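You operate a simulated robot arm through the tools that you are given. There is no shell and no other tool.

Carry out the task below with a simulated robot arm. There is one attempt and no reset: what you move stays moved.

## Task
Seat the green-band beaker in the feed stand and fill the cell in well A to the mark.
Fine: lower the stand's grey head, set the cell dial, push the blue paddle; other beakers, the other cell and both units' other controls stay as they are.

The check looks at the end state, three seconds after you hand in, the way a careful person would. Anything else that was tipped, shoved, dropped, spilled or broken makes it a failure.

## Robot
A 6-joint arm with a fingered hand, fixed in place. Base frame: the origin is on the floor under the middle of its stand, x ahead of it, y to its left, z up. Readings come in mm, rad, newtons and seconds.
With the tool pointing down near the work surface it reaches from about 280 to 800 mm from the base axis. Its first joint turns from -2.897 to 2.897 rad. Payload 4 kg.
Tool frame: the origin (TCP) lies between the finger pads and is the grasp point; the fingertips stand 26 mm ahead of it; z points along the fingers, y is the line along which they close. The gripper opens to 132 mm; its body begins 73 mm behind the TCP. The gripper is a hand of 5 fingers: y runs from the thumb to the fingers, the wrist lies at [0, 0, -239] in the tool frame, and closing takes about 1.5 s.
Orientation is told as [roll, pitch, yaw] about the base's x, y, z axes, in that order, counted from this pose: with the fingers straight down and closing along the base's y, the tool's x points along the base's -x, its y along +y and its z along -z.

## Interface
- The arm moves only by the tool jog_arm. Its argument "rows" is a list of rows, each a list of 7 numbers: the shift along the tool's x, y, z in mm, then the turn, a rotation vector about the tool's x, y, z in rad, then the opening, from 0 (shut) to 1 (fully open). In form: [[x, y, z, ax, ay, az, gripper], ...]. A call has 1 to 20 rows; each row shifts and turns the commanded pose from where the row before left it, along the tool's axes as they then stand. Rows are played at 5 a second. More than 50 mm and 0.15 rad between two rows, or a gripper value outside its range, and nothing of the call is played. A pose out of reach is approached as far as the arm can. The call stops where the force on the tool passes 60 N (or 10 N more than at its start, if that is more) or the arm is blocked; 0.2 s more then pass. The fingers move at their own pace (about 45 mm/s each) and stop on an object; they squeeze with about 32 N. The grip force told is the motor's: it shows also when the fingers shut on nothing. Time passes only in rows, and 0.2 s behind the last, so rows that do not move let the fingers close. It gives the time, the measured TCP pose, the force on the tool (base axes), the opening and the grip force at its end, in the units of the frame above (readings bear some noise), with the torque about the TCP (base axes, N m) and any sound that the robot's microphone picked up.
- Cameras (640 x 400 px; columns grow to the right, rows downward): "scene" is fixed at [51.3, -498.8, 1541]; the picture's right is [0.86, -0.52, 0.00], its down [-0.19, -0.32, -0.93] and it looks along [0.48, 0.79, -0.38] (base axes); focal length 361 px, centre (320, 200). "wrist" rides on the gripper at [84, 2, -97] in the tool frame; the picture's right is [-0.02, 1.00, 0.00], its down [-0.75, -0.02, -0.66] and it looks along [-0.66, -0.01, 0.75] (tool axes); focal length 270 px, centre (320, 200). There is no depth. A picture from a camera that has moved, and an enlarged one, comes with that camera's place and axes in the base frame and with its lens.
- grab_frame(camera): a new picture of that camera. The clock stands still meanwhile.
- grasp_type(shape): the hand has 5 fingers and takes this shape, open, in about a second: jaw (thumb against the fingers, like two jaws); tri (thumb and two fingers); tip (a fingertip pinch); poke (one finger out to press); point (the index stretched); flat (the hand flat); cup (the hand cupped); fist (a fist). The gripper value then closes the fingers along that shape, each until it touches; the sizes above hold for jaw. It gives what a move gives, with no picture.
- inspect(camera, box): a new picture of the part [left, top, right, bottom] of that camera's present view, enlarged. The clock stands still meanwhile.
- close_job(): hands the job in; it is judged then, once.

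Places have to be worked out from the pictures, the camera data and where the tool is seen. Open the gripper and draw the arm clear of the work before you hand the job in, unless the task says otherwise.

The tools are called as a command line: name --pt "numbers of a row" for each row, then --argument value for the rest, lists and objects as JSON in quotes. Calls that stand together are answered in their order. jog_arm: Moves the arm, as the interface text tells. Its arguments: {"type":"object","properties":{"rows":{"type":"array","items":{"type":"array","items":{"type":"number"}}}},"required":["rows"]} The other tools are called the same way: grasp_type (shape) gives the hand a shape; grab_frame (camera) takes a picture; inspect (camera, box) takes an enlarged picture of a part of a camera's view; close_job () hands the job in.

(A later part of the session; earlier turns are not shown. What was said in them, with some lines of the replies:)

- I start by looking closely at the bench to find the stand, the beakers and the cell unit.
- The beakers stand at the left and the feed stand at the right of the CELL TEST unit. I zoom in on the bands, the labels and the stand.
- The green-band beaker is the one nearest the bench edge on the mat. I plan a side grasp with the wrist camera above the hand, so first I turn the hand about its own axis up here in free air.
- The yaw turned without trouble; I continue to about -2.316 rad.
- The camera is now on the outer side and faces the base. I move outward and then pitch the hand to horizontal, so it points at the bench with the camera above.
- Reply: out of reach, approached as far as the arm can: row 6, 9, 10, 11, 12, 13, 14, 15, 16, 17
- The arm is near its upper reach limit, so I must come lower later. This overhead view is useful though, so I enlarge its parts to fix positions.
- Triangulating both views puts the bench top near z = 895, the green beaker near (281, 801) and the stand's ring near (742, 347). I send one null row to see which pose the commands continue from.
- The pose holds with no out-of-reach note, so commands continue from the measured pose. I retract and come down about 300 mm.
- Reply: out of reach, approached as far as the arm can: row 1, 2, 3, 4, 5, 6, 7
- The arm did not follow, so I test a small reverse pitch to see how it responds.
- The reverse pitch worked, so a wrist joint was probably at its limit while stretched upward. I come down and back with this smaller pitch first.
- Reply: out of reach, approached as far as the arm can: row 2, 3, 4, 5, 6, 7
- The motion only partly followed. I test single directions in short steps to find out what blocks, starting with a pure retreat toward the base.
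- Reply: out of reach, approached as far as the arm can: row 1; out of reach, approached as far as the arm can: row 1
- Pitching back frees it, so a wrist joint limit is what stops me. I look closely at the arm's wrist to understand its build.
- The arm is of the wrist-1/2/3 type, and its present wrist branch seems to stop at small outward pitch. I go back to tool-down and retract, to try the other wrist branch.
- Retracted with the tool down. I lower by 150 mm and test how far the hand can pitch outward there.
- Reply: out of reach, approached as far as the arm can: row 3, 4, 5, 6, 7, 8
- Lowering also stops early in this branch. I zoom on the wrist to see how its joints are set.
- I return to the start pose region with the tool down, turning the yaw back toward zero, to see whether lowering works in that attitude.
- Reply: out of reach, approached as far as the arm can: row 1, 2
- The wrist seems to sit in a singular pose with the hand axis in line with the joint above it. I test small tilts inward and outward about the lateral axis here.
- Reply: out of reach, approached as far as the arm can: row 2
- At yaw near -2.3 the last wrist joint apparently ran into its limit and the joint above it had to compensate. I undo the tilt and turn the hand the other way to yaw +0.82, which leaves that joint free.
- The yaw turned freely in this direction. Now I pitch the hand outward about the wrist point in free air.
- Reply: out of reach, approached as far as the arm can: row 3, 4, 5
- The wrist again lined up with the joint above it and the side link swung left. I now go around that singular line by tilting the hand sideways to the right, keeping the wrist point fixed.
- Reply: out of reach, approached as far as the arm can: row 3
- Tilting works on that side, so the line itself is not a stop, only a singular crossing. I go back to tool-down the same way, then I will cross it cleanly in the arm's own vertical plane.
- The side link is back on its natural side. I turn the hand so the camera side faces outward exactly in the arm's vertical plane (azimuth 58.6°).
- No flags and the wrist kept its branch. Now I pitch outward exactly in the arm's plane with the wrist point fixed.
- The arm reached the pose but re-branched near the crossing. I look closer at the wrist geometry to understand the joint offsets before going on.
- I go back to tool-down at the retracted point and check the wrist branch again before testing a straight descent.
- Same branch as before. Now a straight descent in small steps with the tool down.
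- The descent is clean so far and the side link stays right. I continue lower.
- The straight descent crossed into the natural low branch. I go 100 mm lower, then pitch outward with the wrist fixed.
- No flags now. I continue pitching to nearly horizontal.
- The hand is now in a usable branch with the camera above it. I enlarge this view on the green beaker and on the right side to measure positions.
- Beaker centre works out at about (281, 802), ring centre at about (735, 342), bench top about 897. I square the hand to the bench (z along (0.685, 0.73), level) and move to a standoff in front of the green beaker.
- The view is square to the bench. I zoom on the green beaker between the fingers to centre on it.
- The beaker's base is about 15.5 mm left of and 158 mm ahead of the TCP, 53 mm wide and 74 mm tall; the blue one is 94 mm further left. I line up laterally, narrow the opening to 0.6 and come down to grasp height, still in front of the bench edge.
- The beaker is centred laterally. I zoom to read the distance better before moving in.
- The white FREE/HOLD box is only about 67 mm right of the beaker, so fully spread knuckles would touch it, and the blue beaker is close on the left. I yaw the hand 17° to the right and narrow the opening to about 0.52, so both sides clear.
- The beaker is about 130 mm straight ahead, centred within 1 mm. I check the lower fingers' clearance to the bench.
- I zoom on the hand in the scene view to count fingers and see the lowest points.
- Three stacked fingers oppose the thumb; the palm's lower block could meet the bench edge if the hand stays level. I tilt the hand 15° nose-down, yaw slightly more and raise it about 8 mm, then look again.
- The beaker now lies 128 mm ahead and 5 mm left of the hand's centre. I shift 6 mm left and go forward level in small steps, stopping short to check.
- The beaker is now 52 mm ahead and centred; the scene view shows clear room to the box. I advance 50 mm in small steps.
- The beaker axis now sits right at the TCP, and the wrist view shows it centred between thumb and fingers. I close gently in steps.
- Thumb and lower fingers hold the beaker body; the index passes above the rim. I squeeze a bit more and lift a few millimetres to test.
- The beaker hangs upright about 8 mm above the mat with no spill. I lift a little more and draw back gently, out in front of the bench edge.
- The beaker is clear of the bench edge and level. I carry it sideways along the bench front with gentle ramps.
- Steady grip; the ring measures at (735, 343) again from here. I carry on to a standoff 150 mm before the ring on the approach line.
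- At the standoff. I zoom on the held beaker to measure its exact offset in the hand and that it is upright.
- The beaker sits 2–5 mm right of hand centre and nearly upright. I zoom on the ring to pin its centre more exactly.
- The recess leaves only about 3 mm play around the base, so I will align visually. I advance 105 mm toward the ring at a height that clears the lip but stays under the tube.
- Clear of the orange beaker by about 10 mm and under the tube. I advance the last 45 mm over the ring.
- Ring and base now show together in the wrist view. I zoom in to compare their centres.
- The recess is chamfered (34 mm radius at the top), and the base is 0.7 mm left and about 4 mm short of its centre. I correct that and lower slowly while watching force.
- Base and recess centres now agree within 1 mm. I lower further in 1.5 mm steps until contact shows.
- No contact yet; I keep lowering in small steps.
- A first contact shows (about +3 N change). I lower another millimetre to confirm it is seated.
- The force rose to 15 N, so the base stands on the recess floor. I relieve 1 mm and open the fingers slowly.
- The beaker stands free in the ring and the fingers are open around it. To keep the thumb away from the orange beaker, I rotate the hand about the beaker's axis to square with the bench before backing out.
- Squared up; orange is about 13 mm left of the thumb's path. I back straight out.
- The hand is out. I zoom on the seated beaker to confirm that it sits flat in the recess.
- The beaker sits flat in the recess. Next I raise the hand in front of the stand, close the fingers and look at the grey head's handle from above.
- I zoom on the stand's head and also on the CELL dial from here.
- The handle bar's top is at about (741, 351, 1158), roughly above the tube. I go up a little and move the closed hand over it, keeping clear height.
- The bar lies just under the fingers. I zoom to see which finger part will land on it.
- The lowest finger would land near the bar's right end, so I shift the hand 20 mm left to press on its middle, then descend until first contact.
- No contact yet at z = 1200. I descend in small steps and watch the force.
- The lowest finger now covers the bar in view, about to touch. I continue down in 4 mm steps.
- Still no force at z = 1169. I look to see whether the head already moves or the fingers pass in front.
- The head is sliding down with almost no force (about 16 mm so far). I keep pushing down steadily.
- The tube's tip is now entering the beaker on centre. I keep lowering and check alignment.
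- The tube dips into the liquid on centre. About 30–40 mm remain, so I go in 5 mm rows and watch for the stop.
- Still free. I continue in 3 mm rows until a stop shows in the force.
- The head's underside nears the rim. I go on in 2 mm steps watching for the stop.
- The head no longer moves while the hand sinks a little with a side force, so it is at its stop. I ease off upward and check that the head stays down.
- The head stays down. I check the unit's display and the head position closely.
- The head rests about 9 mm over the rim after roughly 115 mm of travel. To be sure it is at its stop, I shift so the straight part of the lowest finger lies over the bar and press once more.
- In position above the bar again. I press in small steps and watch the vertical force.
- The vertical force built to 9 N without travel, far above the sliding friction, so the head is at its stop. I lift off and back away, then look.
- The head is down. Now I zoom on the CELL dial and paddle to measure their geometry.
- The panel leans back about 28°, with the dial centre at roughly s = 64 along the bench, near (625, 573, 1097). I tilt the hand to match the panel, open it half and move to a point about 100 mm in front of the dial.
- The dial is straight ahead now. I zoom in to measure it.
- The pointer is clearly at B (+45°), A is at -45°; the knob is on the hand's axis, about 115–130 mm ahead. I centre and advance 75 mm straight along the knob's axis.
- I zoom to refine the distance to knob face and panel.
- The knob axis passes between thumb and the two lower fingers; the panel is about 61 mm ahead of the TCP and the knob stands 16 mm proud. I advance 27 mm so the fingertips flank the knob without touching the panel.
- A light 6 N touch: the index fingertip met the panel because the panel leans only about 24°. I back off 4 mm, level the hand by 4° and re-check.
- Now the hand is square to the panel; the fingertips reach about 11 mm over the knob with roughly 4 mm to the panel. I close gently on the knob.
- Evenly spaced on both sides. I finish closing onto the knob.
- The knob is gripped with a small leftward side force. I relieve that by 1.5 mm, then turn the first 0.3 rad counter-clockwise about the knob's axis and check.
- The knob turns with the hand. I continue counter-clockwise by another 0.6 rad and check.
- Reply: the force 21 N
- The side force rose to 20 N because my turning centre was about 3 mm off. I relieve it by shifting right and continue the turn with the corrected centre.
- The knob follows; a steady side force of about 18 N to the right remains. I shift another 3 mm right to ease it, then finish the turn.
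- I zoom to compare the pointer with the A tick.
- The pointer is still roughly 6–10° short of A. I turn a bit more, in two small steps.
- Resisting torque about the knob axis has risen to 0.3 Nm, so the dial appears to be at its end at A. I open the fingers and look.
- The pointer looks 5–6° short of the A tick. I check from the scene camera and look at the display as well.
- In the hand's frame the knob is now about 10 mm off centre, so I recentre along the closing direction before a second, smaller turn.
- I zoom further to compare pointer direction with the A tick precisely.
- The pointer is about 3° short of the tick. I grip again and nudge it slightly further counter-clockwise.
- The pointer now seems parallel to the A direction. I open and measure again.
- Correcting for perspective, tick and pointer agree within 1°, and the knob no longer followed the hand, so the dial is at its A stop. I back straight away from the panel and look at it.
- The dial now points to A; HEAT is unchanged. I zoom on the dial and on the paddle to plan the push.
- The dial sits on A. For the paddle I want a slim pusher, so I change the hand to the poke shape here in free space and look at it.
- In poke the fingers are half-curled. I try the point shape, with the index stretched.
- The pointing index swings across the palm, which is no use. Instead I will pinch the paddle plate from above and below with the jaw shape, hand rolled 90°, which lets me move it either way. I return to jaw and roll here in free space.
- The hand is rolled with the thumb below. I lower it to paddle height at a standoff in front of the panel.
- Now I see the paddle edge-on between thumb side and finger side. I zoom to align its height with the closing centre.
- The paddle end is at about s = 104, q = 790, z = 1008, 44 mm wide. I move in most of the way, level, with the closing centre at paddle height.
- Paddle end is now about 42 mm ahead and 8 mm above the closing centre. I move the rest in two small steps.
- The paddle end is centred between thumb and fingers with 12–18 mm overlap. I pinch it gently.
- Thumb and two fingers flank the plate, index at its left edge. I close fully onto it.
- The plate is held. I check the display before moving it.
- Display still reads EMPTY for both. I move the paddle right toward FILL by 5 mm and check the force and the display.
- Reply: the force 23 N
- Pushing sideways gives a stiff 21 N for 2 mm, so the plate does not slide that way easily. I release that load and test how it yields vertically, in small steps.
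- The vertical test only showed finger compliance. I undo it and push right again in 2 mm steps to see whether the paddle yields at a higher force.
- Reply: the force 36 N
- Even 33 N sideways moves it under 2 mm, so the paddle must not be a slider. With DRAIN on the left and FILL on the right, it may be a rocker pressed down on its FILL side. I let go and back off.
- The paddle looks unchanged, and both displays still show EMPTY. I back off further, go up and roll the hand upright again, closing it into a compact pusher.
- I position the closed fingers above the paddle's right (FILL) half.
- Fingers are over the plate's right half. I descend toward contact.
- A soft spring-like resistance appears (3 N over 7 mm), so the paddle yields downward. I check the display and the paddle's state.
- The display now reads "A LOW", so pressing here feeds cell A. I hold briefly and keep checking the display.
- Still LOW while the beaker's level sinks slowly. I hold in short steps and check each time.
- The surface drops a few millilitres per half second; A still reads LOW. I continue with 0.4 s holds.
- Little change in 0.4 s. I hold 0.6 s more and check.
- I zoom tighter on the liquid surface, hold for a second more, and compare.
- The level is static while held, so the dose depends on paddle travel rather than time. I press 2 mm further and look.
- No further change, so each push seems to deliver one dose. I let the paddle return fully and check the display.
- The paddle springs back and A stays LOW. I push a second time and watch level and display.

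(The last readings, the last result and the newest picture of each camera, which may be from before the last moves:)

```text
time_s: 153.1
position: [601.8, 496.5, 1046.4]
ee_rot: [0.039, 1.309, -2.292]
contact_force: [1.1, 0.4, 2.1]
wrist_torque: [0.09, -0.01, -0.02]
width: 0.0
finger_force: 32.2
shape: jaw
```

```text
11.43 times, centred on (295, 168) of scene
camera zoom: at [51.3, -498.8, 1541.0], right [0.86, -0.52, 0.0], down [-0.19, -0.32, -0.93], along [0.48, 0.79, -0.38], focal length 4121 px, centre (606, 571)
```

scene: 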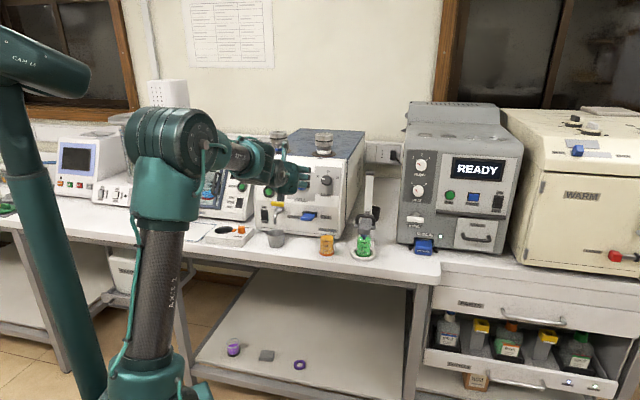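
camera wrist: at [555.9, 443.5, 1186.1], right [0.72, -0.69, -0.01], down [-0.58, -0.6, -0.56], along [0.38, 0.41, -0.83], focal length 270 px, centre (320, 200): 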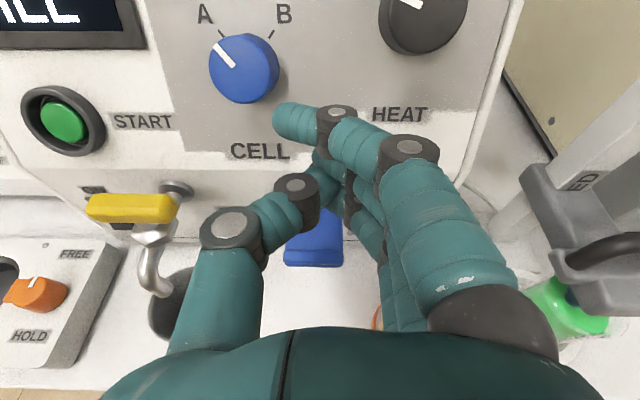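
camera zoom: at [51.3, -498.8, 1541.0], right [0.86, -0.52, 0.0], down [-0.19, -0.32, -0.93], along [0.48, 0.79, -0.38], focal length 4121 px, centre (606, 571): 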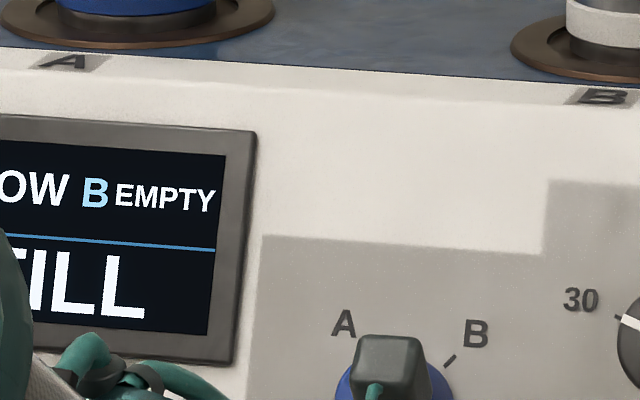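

The level dropped another few millimetres with this push. I hold shortly to let the dose finish and check.

jog_arm --pt "0 0 0 0 0 0 0.0" --pt "0 0 0 0 0 0 0.0" --pt "0 0 0 0 0 0 0.0"

inspect --camera "scene" --box '[354, 232, 376, 246]'

inspect --camera "scene" --box '[270, 150, 320, 185]'

```text
time_s: 153.9
position: [603.4, 495.7, 1046.5]
ee_rot: [0.036, 1.308, -2.29]
contact_force: [0.7, 0.9, 3.8]
wrist_torque: [0.08, -0.01, -0.01]
width: 0.1
finger_force: 32.6
shape: jaw
```

```text
16.00 times, centred on (365, 239) of scene
camera zoom: at [51.3, -498.8, 1541.0], right [0.86, -0.52, 0.0], down [-0.19, -0.32, -0.93], along [0.48, 0.79, -0.38], focal length 5769 px, centre (-400, -424)
```

zoom: 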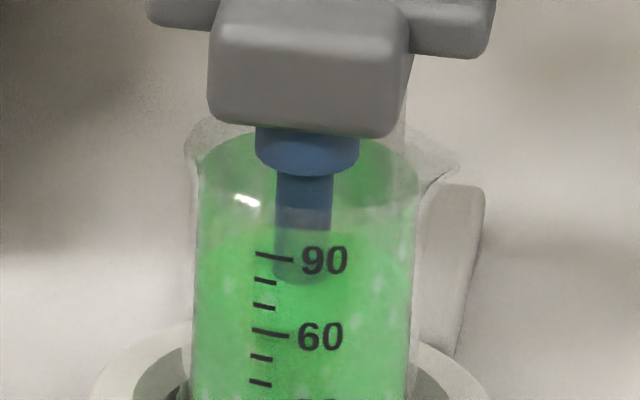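

```text
11.43 times, centred on (295, 168) of scene
camera zoom: at [51.3, -498.8, 1541.0], right [0.86, -0.52, 0.0], down [-0.19, -0.32, -0.93], along [0.48, 0.79, -0.38], focal length 4121 px, centre (606, 571)
```

zoom: 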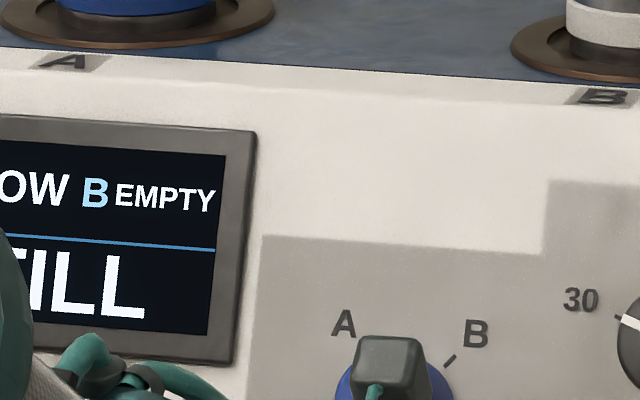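

Now it flows faster. I take a short 0.4 s step and check again at once.

jog_arm --pt "0 0 0 0 0 0 0.0"

inspect --camera "scene" --box '[354, 232, 376, 246]'

inspect --camera "scene" --box '[270, 150, 320, 185]'

```text
time_s: 154.3
position: [601.6, 497.0, 1046.9]
ee_rot: [0.038, 1.309, -2.289]
contact_force: [0.2, 1.2, 3.1]
wrist_torque: [0.08, -0.04, -0.01]
width: 0.0
finger_force: 31.5
shape: jaw
```

```text
16.00 times, centred on (365, 239) of scene
camera zoom: at [51.3, -498.8, 1541.0], right [0.86, -0.52, 0.0], down [-0.19, -0.32, -0.93], along [0.48, 0.79, -0.38], focal length 5769 px, centre (-400, -424)
```

zoom: 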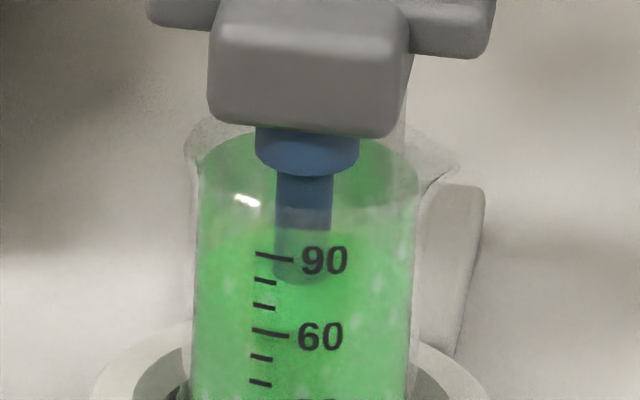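

```text
11.43 times, centred on (295, 168) of scene
camera zoom: at [51.3, -498.8, 1541.0], right [0.86, -0.52, 0.0], down [-0.19, -0.32, -0.93], along [0.48, 0.79, -0.38], focal length 4121 px, centre (606, 571)
```

zoom: 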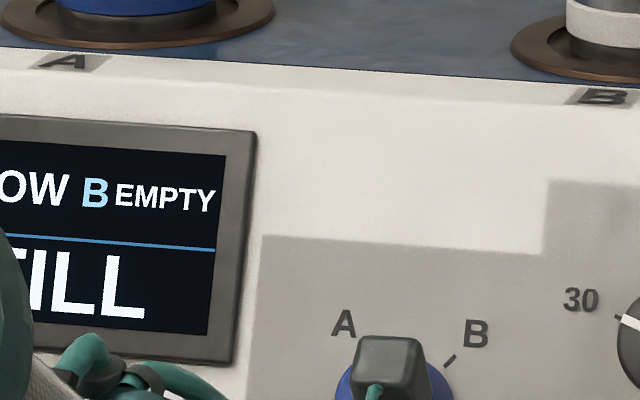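

It stopped again after an equal amount, so each push gives one fixed dose; two doses are in and A still reads LOW. I release and push a third time.

jog_arm --pt "4.8 0 -1.3 0 0 0 0.0" --pt "7.7 0 -2.1 0 0 0 0.0" --pt "7.7 0 -2.1 0 0 0 0.0" --pt "0 0 0 0 0 0 0.0" --pt "0 0 0 0 0 0 0.0"

inspect --camera "scene" --box '[270, 150, 320, 185]'

jog_arm --pt "-7.7 0 2.1 0 0 0 0.0" --pt "-7.7 0 2.1 0 0 0 0.0" --pt "-4.8 0 1.3 0 0 0 0.0" --pt "0 0 0 0 0 0 0.0"

inspect --camera "scene" --box '[270, 150, 320, 185]'

inspect --camera "scene" --box '[354, 232, 376, 246]'

```text
time_s: 155.5
position: [603.2, 497.2, 1068.0]
ee_rot: [0.04, 1.309, -2.291]
contact_force: [0.8, -0.3, 0.3]
wrist_torque: [-0.04, -0.01, -0.02]
width: 0.1
finger_force: 32.2
shape: jaw
```

```text
11.43 times, centred on (295, 168) of scene
camera zoom: at [51.3, -498.8, 1541.0], right [0.86, -0.52, 0.0], down [-0.19, -0.32, -0.93], along [0.48, 0.79, -0.38], focal length 4121 px, centre (606, 571)
```

zoom: 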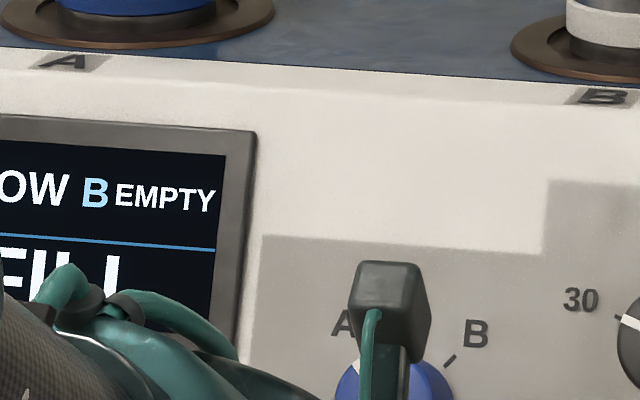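

```text
time_s: 156.5
position: [603.8, 496.5, 1048.0]
ee_rot: [0.039, 1.308, -2.29]
contact_force: [-0.2, -0.8, 2.8]
wrist_torque: [0.0, 0.01, 0.02]
width: 0.0
finger_force: 31.9
shape: jaw
```

```text
11.43 times, centred on (295, 168) of scene
camera zoom: at [51.3, -498.8, 1541.0], right [0.86, -0.52, 0.0], down [-0.19, -0.32, -0.93], along [0.48, 0.79, -0.38], focal length 4121 px, centre (606, 571)
```

zoom: 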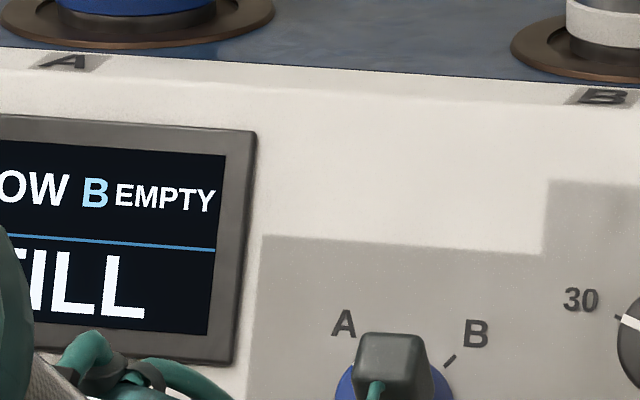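

```text
16.00 times, centred on (365, 239) of scene
camera zoom: at [51.3, -498.8, 1541.0], right [0.86, -0.52, 0.0], down [-0.19, -0.32, -0.93], along [0.48, 0.79, -0.38], focal length 5769 px, centre (-400, -424)
```

zoom: 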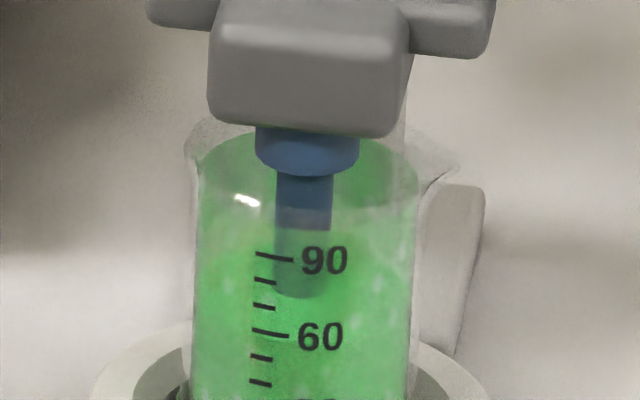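

The third dose is running. I let it finish and check.

jog_arm --pt "0 0 0 0 0 0 0.0" --pt "0 0 0 0 0 0 0.0" --pt "0 0 0 0 0 0 0.0"

inspect --camera "scene" --box '[270, 150, 320, 185]'

inspect --camera "scene" --box '[354, 232, 376, 246]'

```text
time_s: 157.3
position: [603.2, 497.0, 1047.7]
ee_rot: [0.036, 1.31, -2.289]
contact_force: [0.0, -1.5, 2.6]
wrist_torque: [0.03, 0.02, -0.01]
width: 0.2
finger_force: 32.0
shape: jaw
```

```text
11.43 times, centred on (295, 168) of scene
camera zoom: at [51.3, -498.8, 1541.0], right [0.86, -0.52, 0.0], down [-0.19, -0.32, -0.93], along [0.48, 0.79, -0.38], focal length 4121 px, centre (606, 571)
```

zoom: 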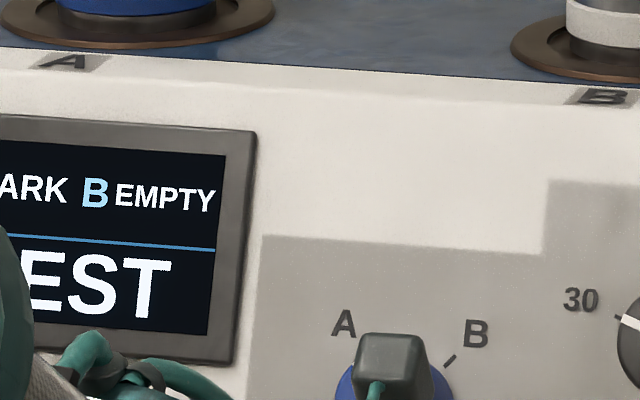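

```text
16.00 times, centred on (365, 239) of scene
camera zoom: at [51.3, -498.8, 1541.0], right [0.86, -0.52, 0.0], down [-0.19, -0.32, -0.93], along [0.48, 0.79, -0.38], focal length 5769 px, centre (-400, -424)
```

zoom: 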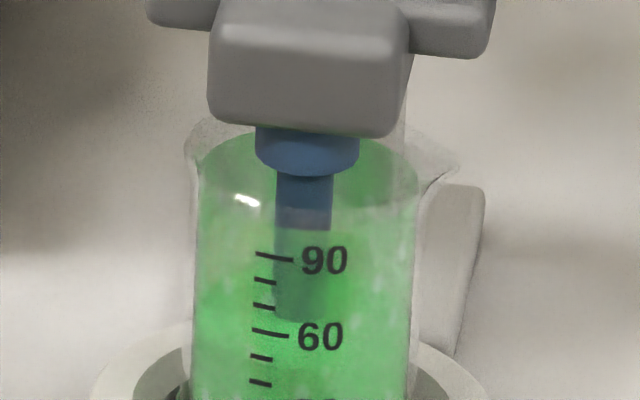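

The display now reads "A MARK" with TEST below, so cell A is filled to the mark. I lift straight off the paddle.

jog_arm --pt "7.7 0 -2.1 0 0 0 0.0" --pt "11.6 0 -3.1 0 0 0 0.0" --pt "19.3 0 -5.2 0 0 0 0.0" --pt "29 0 -7.8 0 0 0 0.0" --pt "0 0 0 0 0 0 0.0"

inspect --camera "scene" --box '[250, 140, 350, 240]'

grab_frame --camera "wrist"

```text
time_s: 158.5
position: [603.7, 497.9, 1118.0]
ee_rot: [0.039, 1.307, -2.291]
contact_force: [0.6, 0.5, 1.0]
wrist_torque: [0.01, 0.0, -0.01]
width: 0.0
finger_force: 32.2
shape: jaw
```

```text
4.00 times, centred on (300, 190) of scene
camera zoom: at [51.3, -498.8, 1541.0], right [0.86, -0.52, 0.0], down [-0.19, -0.32, -0.93], along [0.48, 0.79, -0.38], focal length 1442 px, centre (400, 240)
```

zoom: 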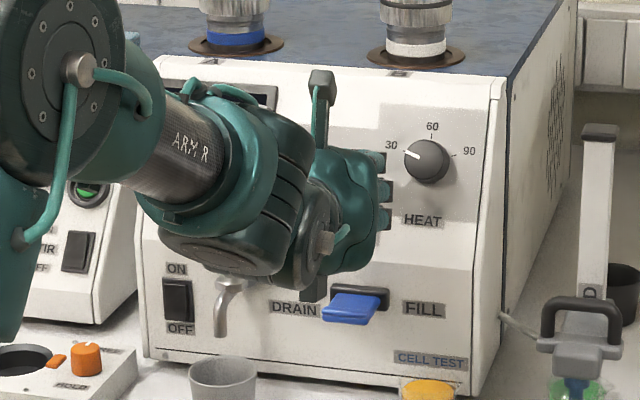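

```text
taken
camera wrist: at [556.1, 444.3, 1222.2], right [0.72, -0.69, -0.01], down [-0.58, -0.6, -0.56], along [0.38, 0.41, -0.83], focal length 270 px, centre (320, 200)
```

wrist: 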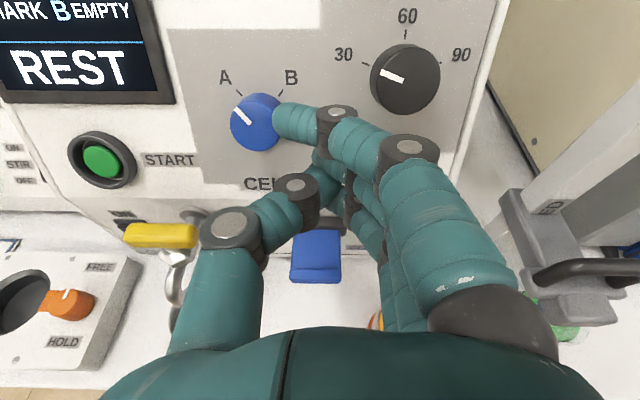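

The display shows "A MARK, B EMPTY" and REST; the paddle is back in its neutral position. I withdraw and open the hand well clear of the bench.

jog_arm --pt "-2.6 0 -9.7 0 0 0 0.0" --pt "-7.8 0 -29 0 0 0 0.0" --pt "-10.4 0 -38.6 0 0 0 0.2" --pt "-10.4 0 -38.6 0 0 0 0.5" --pt "-10.4 0 -38.6 0 0 0 0.8" --pt "9 0 -38.6 0 0 0 1" --pt "9 0 -38.6 0 0 0 1" --pt "0 0 0 0 0 0 1" --pt "0 0 0 0 0 0 1"

grab_frame --camera "wrist"

grab_frame --camera "scene"

```text
time_s: 160.5
position: [445.8, 329.7, 1157.2]
ee_rot: [0.038, 1.308, -2.289]
contact_force: [-0.4, -0.5, -0.6]
wrist_torque: [-0.02, 0.01, -0.01]
width: 113.1
finger_force: 0.1
shape: jaw
```

```text
taken
camera wrist: at [397.5, 276.5, 1262.4], right [0.72, -0.69, -0.01], down [-0.58, -0.6, -0.56], along [0.38, 0.41, -0.83], focal length 270 px, centre (320, 200)
```

wrist: 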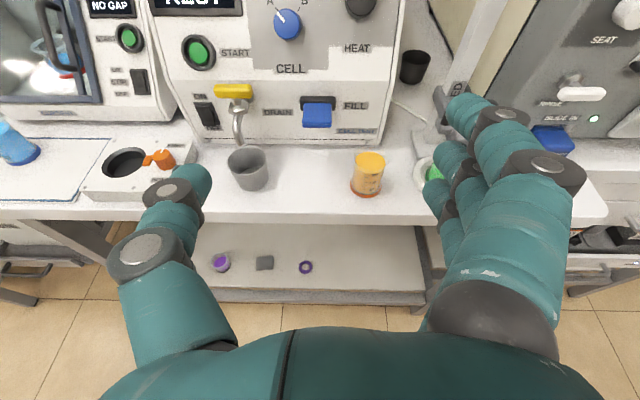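

```text
taken
```

scene: 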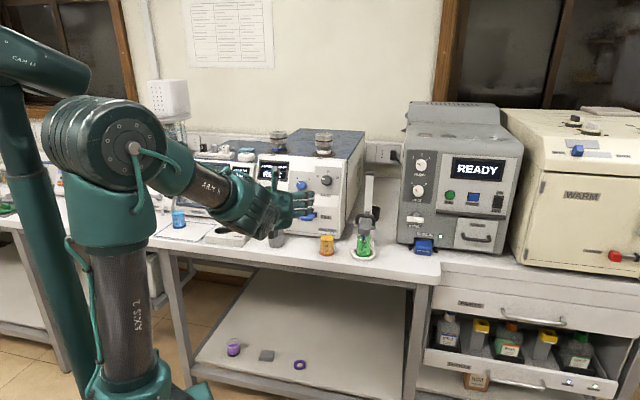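

The arm is clear and the hand is open. I make a last close check of display, stand, dial and neighbours before handing in.

inspect --camera "scene" --box '[250, 130, 345, 200]'

inspect --camera "scene" --box '[310, 170, 400, 265]'

inspect --camera "wrist" --box '[0, 0, 440, 210]'

```text
5.71 times, centred on (298, 165) of scene
camera zoom: at [51.3, -498.8, 1541.0], right [0.86, -0.52, 0.0], down [-0.19, -0.32, -0.93], along [0.48, 0.79, -0.38], focal length 2060 px, centre (449, 400)
```

zoom: 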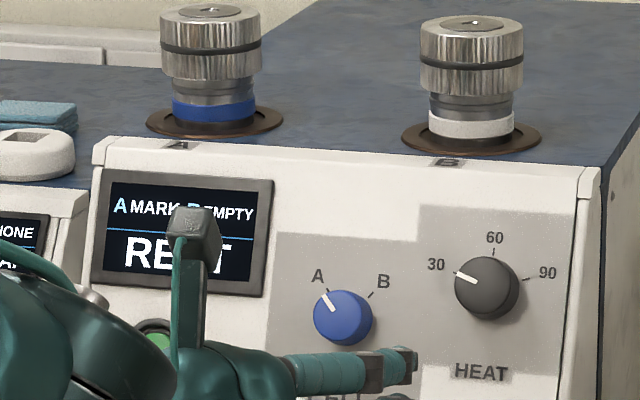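

```text
4.21 times, centred on (355, 218) of scene
camera zoom: at [51.3, -498.8, 1541.0], right [0.86, -0.52, 0.0], down [-0.19, -0.32, -0.93], along [0.48, 0.79, -0.38], focal length 1518 px, centre (173, 126)
```

zoom: 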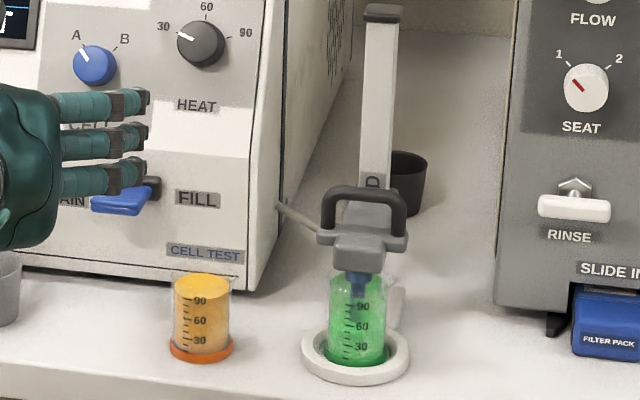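

```text
1.45 times, centred on (220, 105) of wrist
camera zoom: at [397.5, 276.5, 1262.4], right [0.72, -0.69, -0.01], down [-0.58, -0.6, -0.56], along [0.38, 0.41, -0.83], focal length 393 px, centre (466, 338)
```

zoom: 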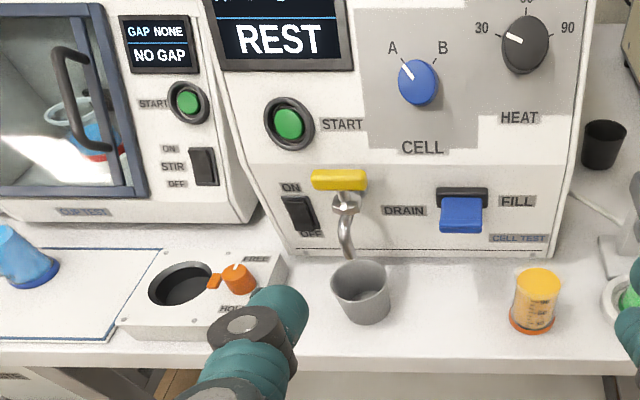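

The display shows "A MARK, B EMPTY". The beaker is seated under the lowered head, the dial is on A and everything else looks as it was. The hand is open and clear, so I hand in.

close_job

```text
The job is handed in.
```

The green-band beaker is seated in the feed stand and the cell in well A is filled to the mark. The last display reading was "A MARK, B EMPTY" with "REST" below it. I have handed the job in, but no verdict came back with it.

- **Beaker:** it stands flat in the stand's ring, with the grey head lowered until it stopped and the tube dipping in the liquid.
- **Dial:** the CELL dial is turned from B to A. HEAT still points at 30.
- **Fill:** the paddle is pressed down, not slid sideways. I first pushed it sideways with up to 33 N, to no effect. Each press gives one dose, and three presses brought A from EMPTY to MARK. The paddle springs back on its own, and I left it in neutral.

A fingertip touched the unit's front panel once, with about 6 N, while I lined up on the dial. In the final pictures the other beakers, the other cell and the other controls looked unchanged, and I saw no spill. The hand is open and clear of the bench.
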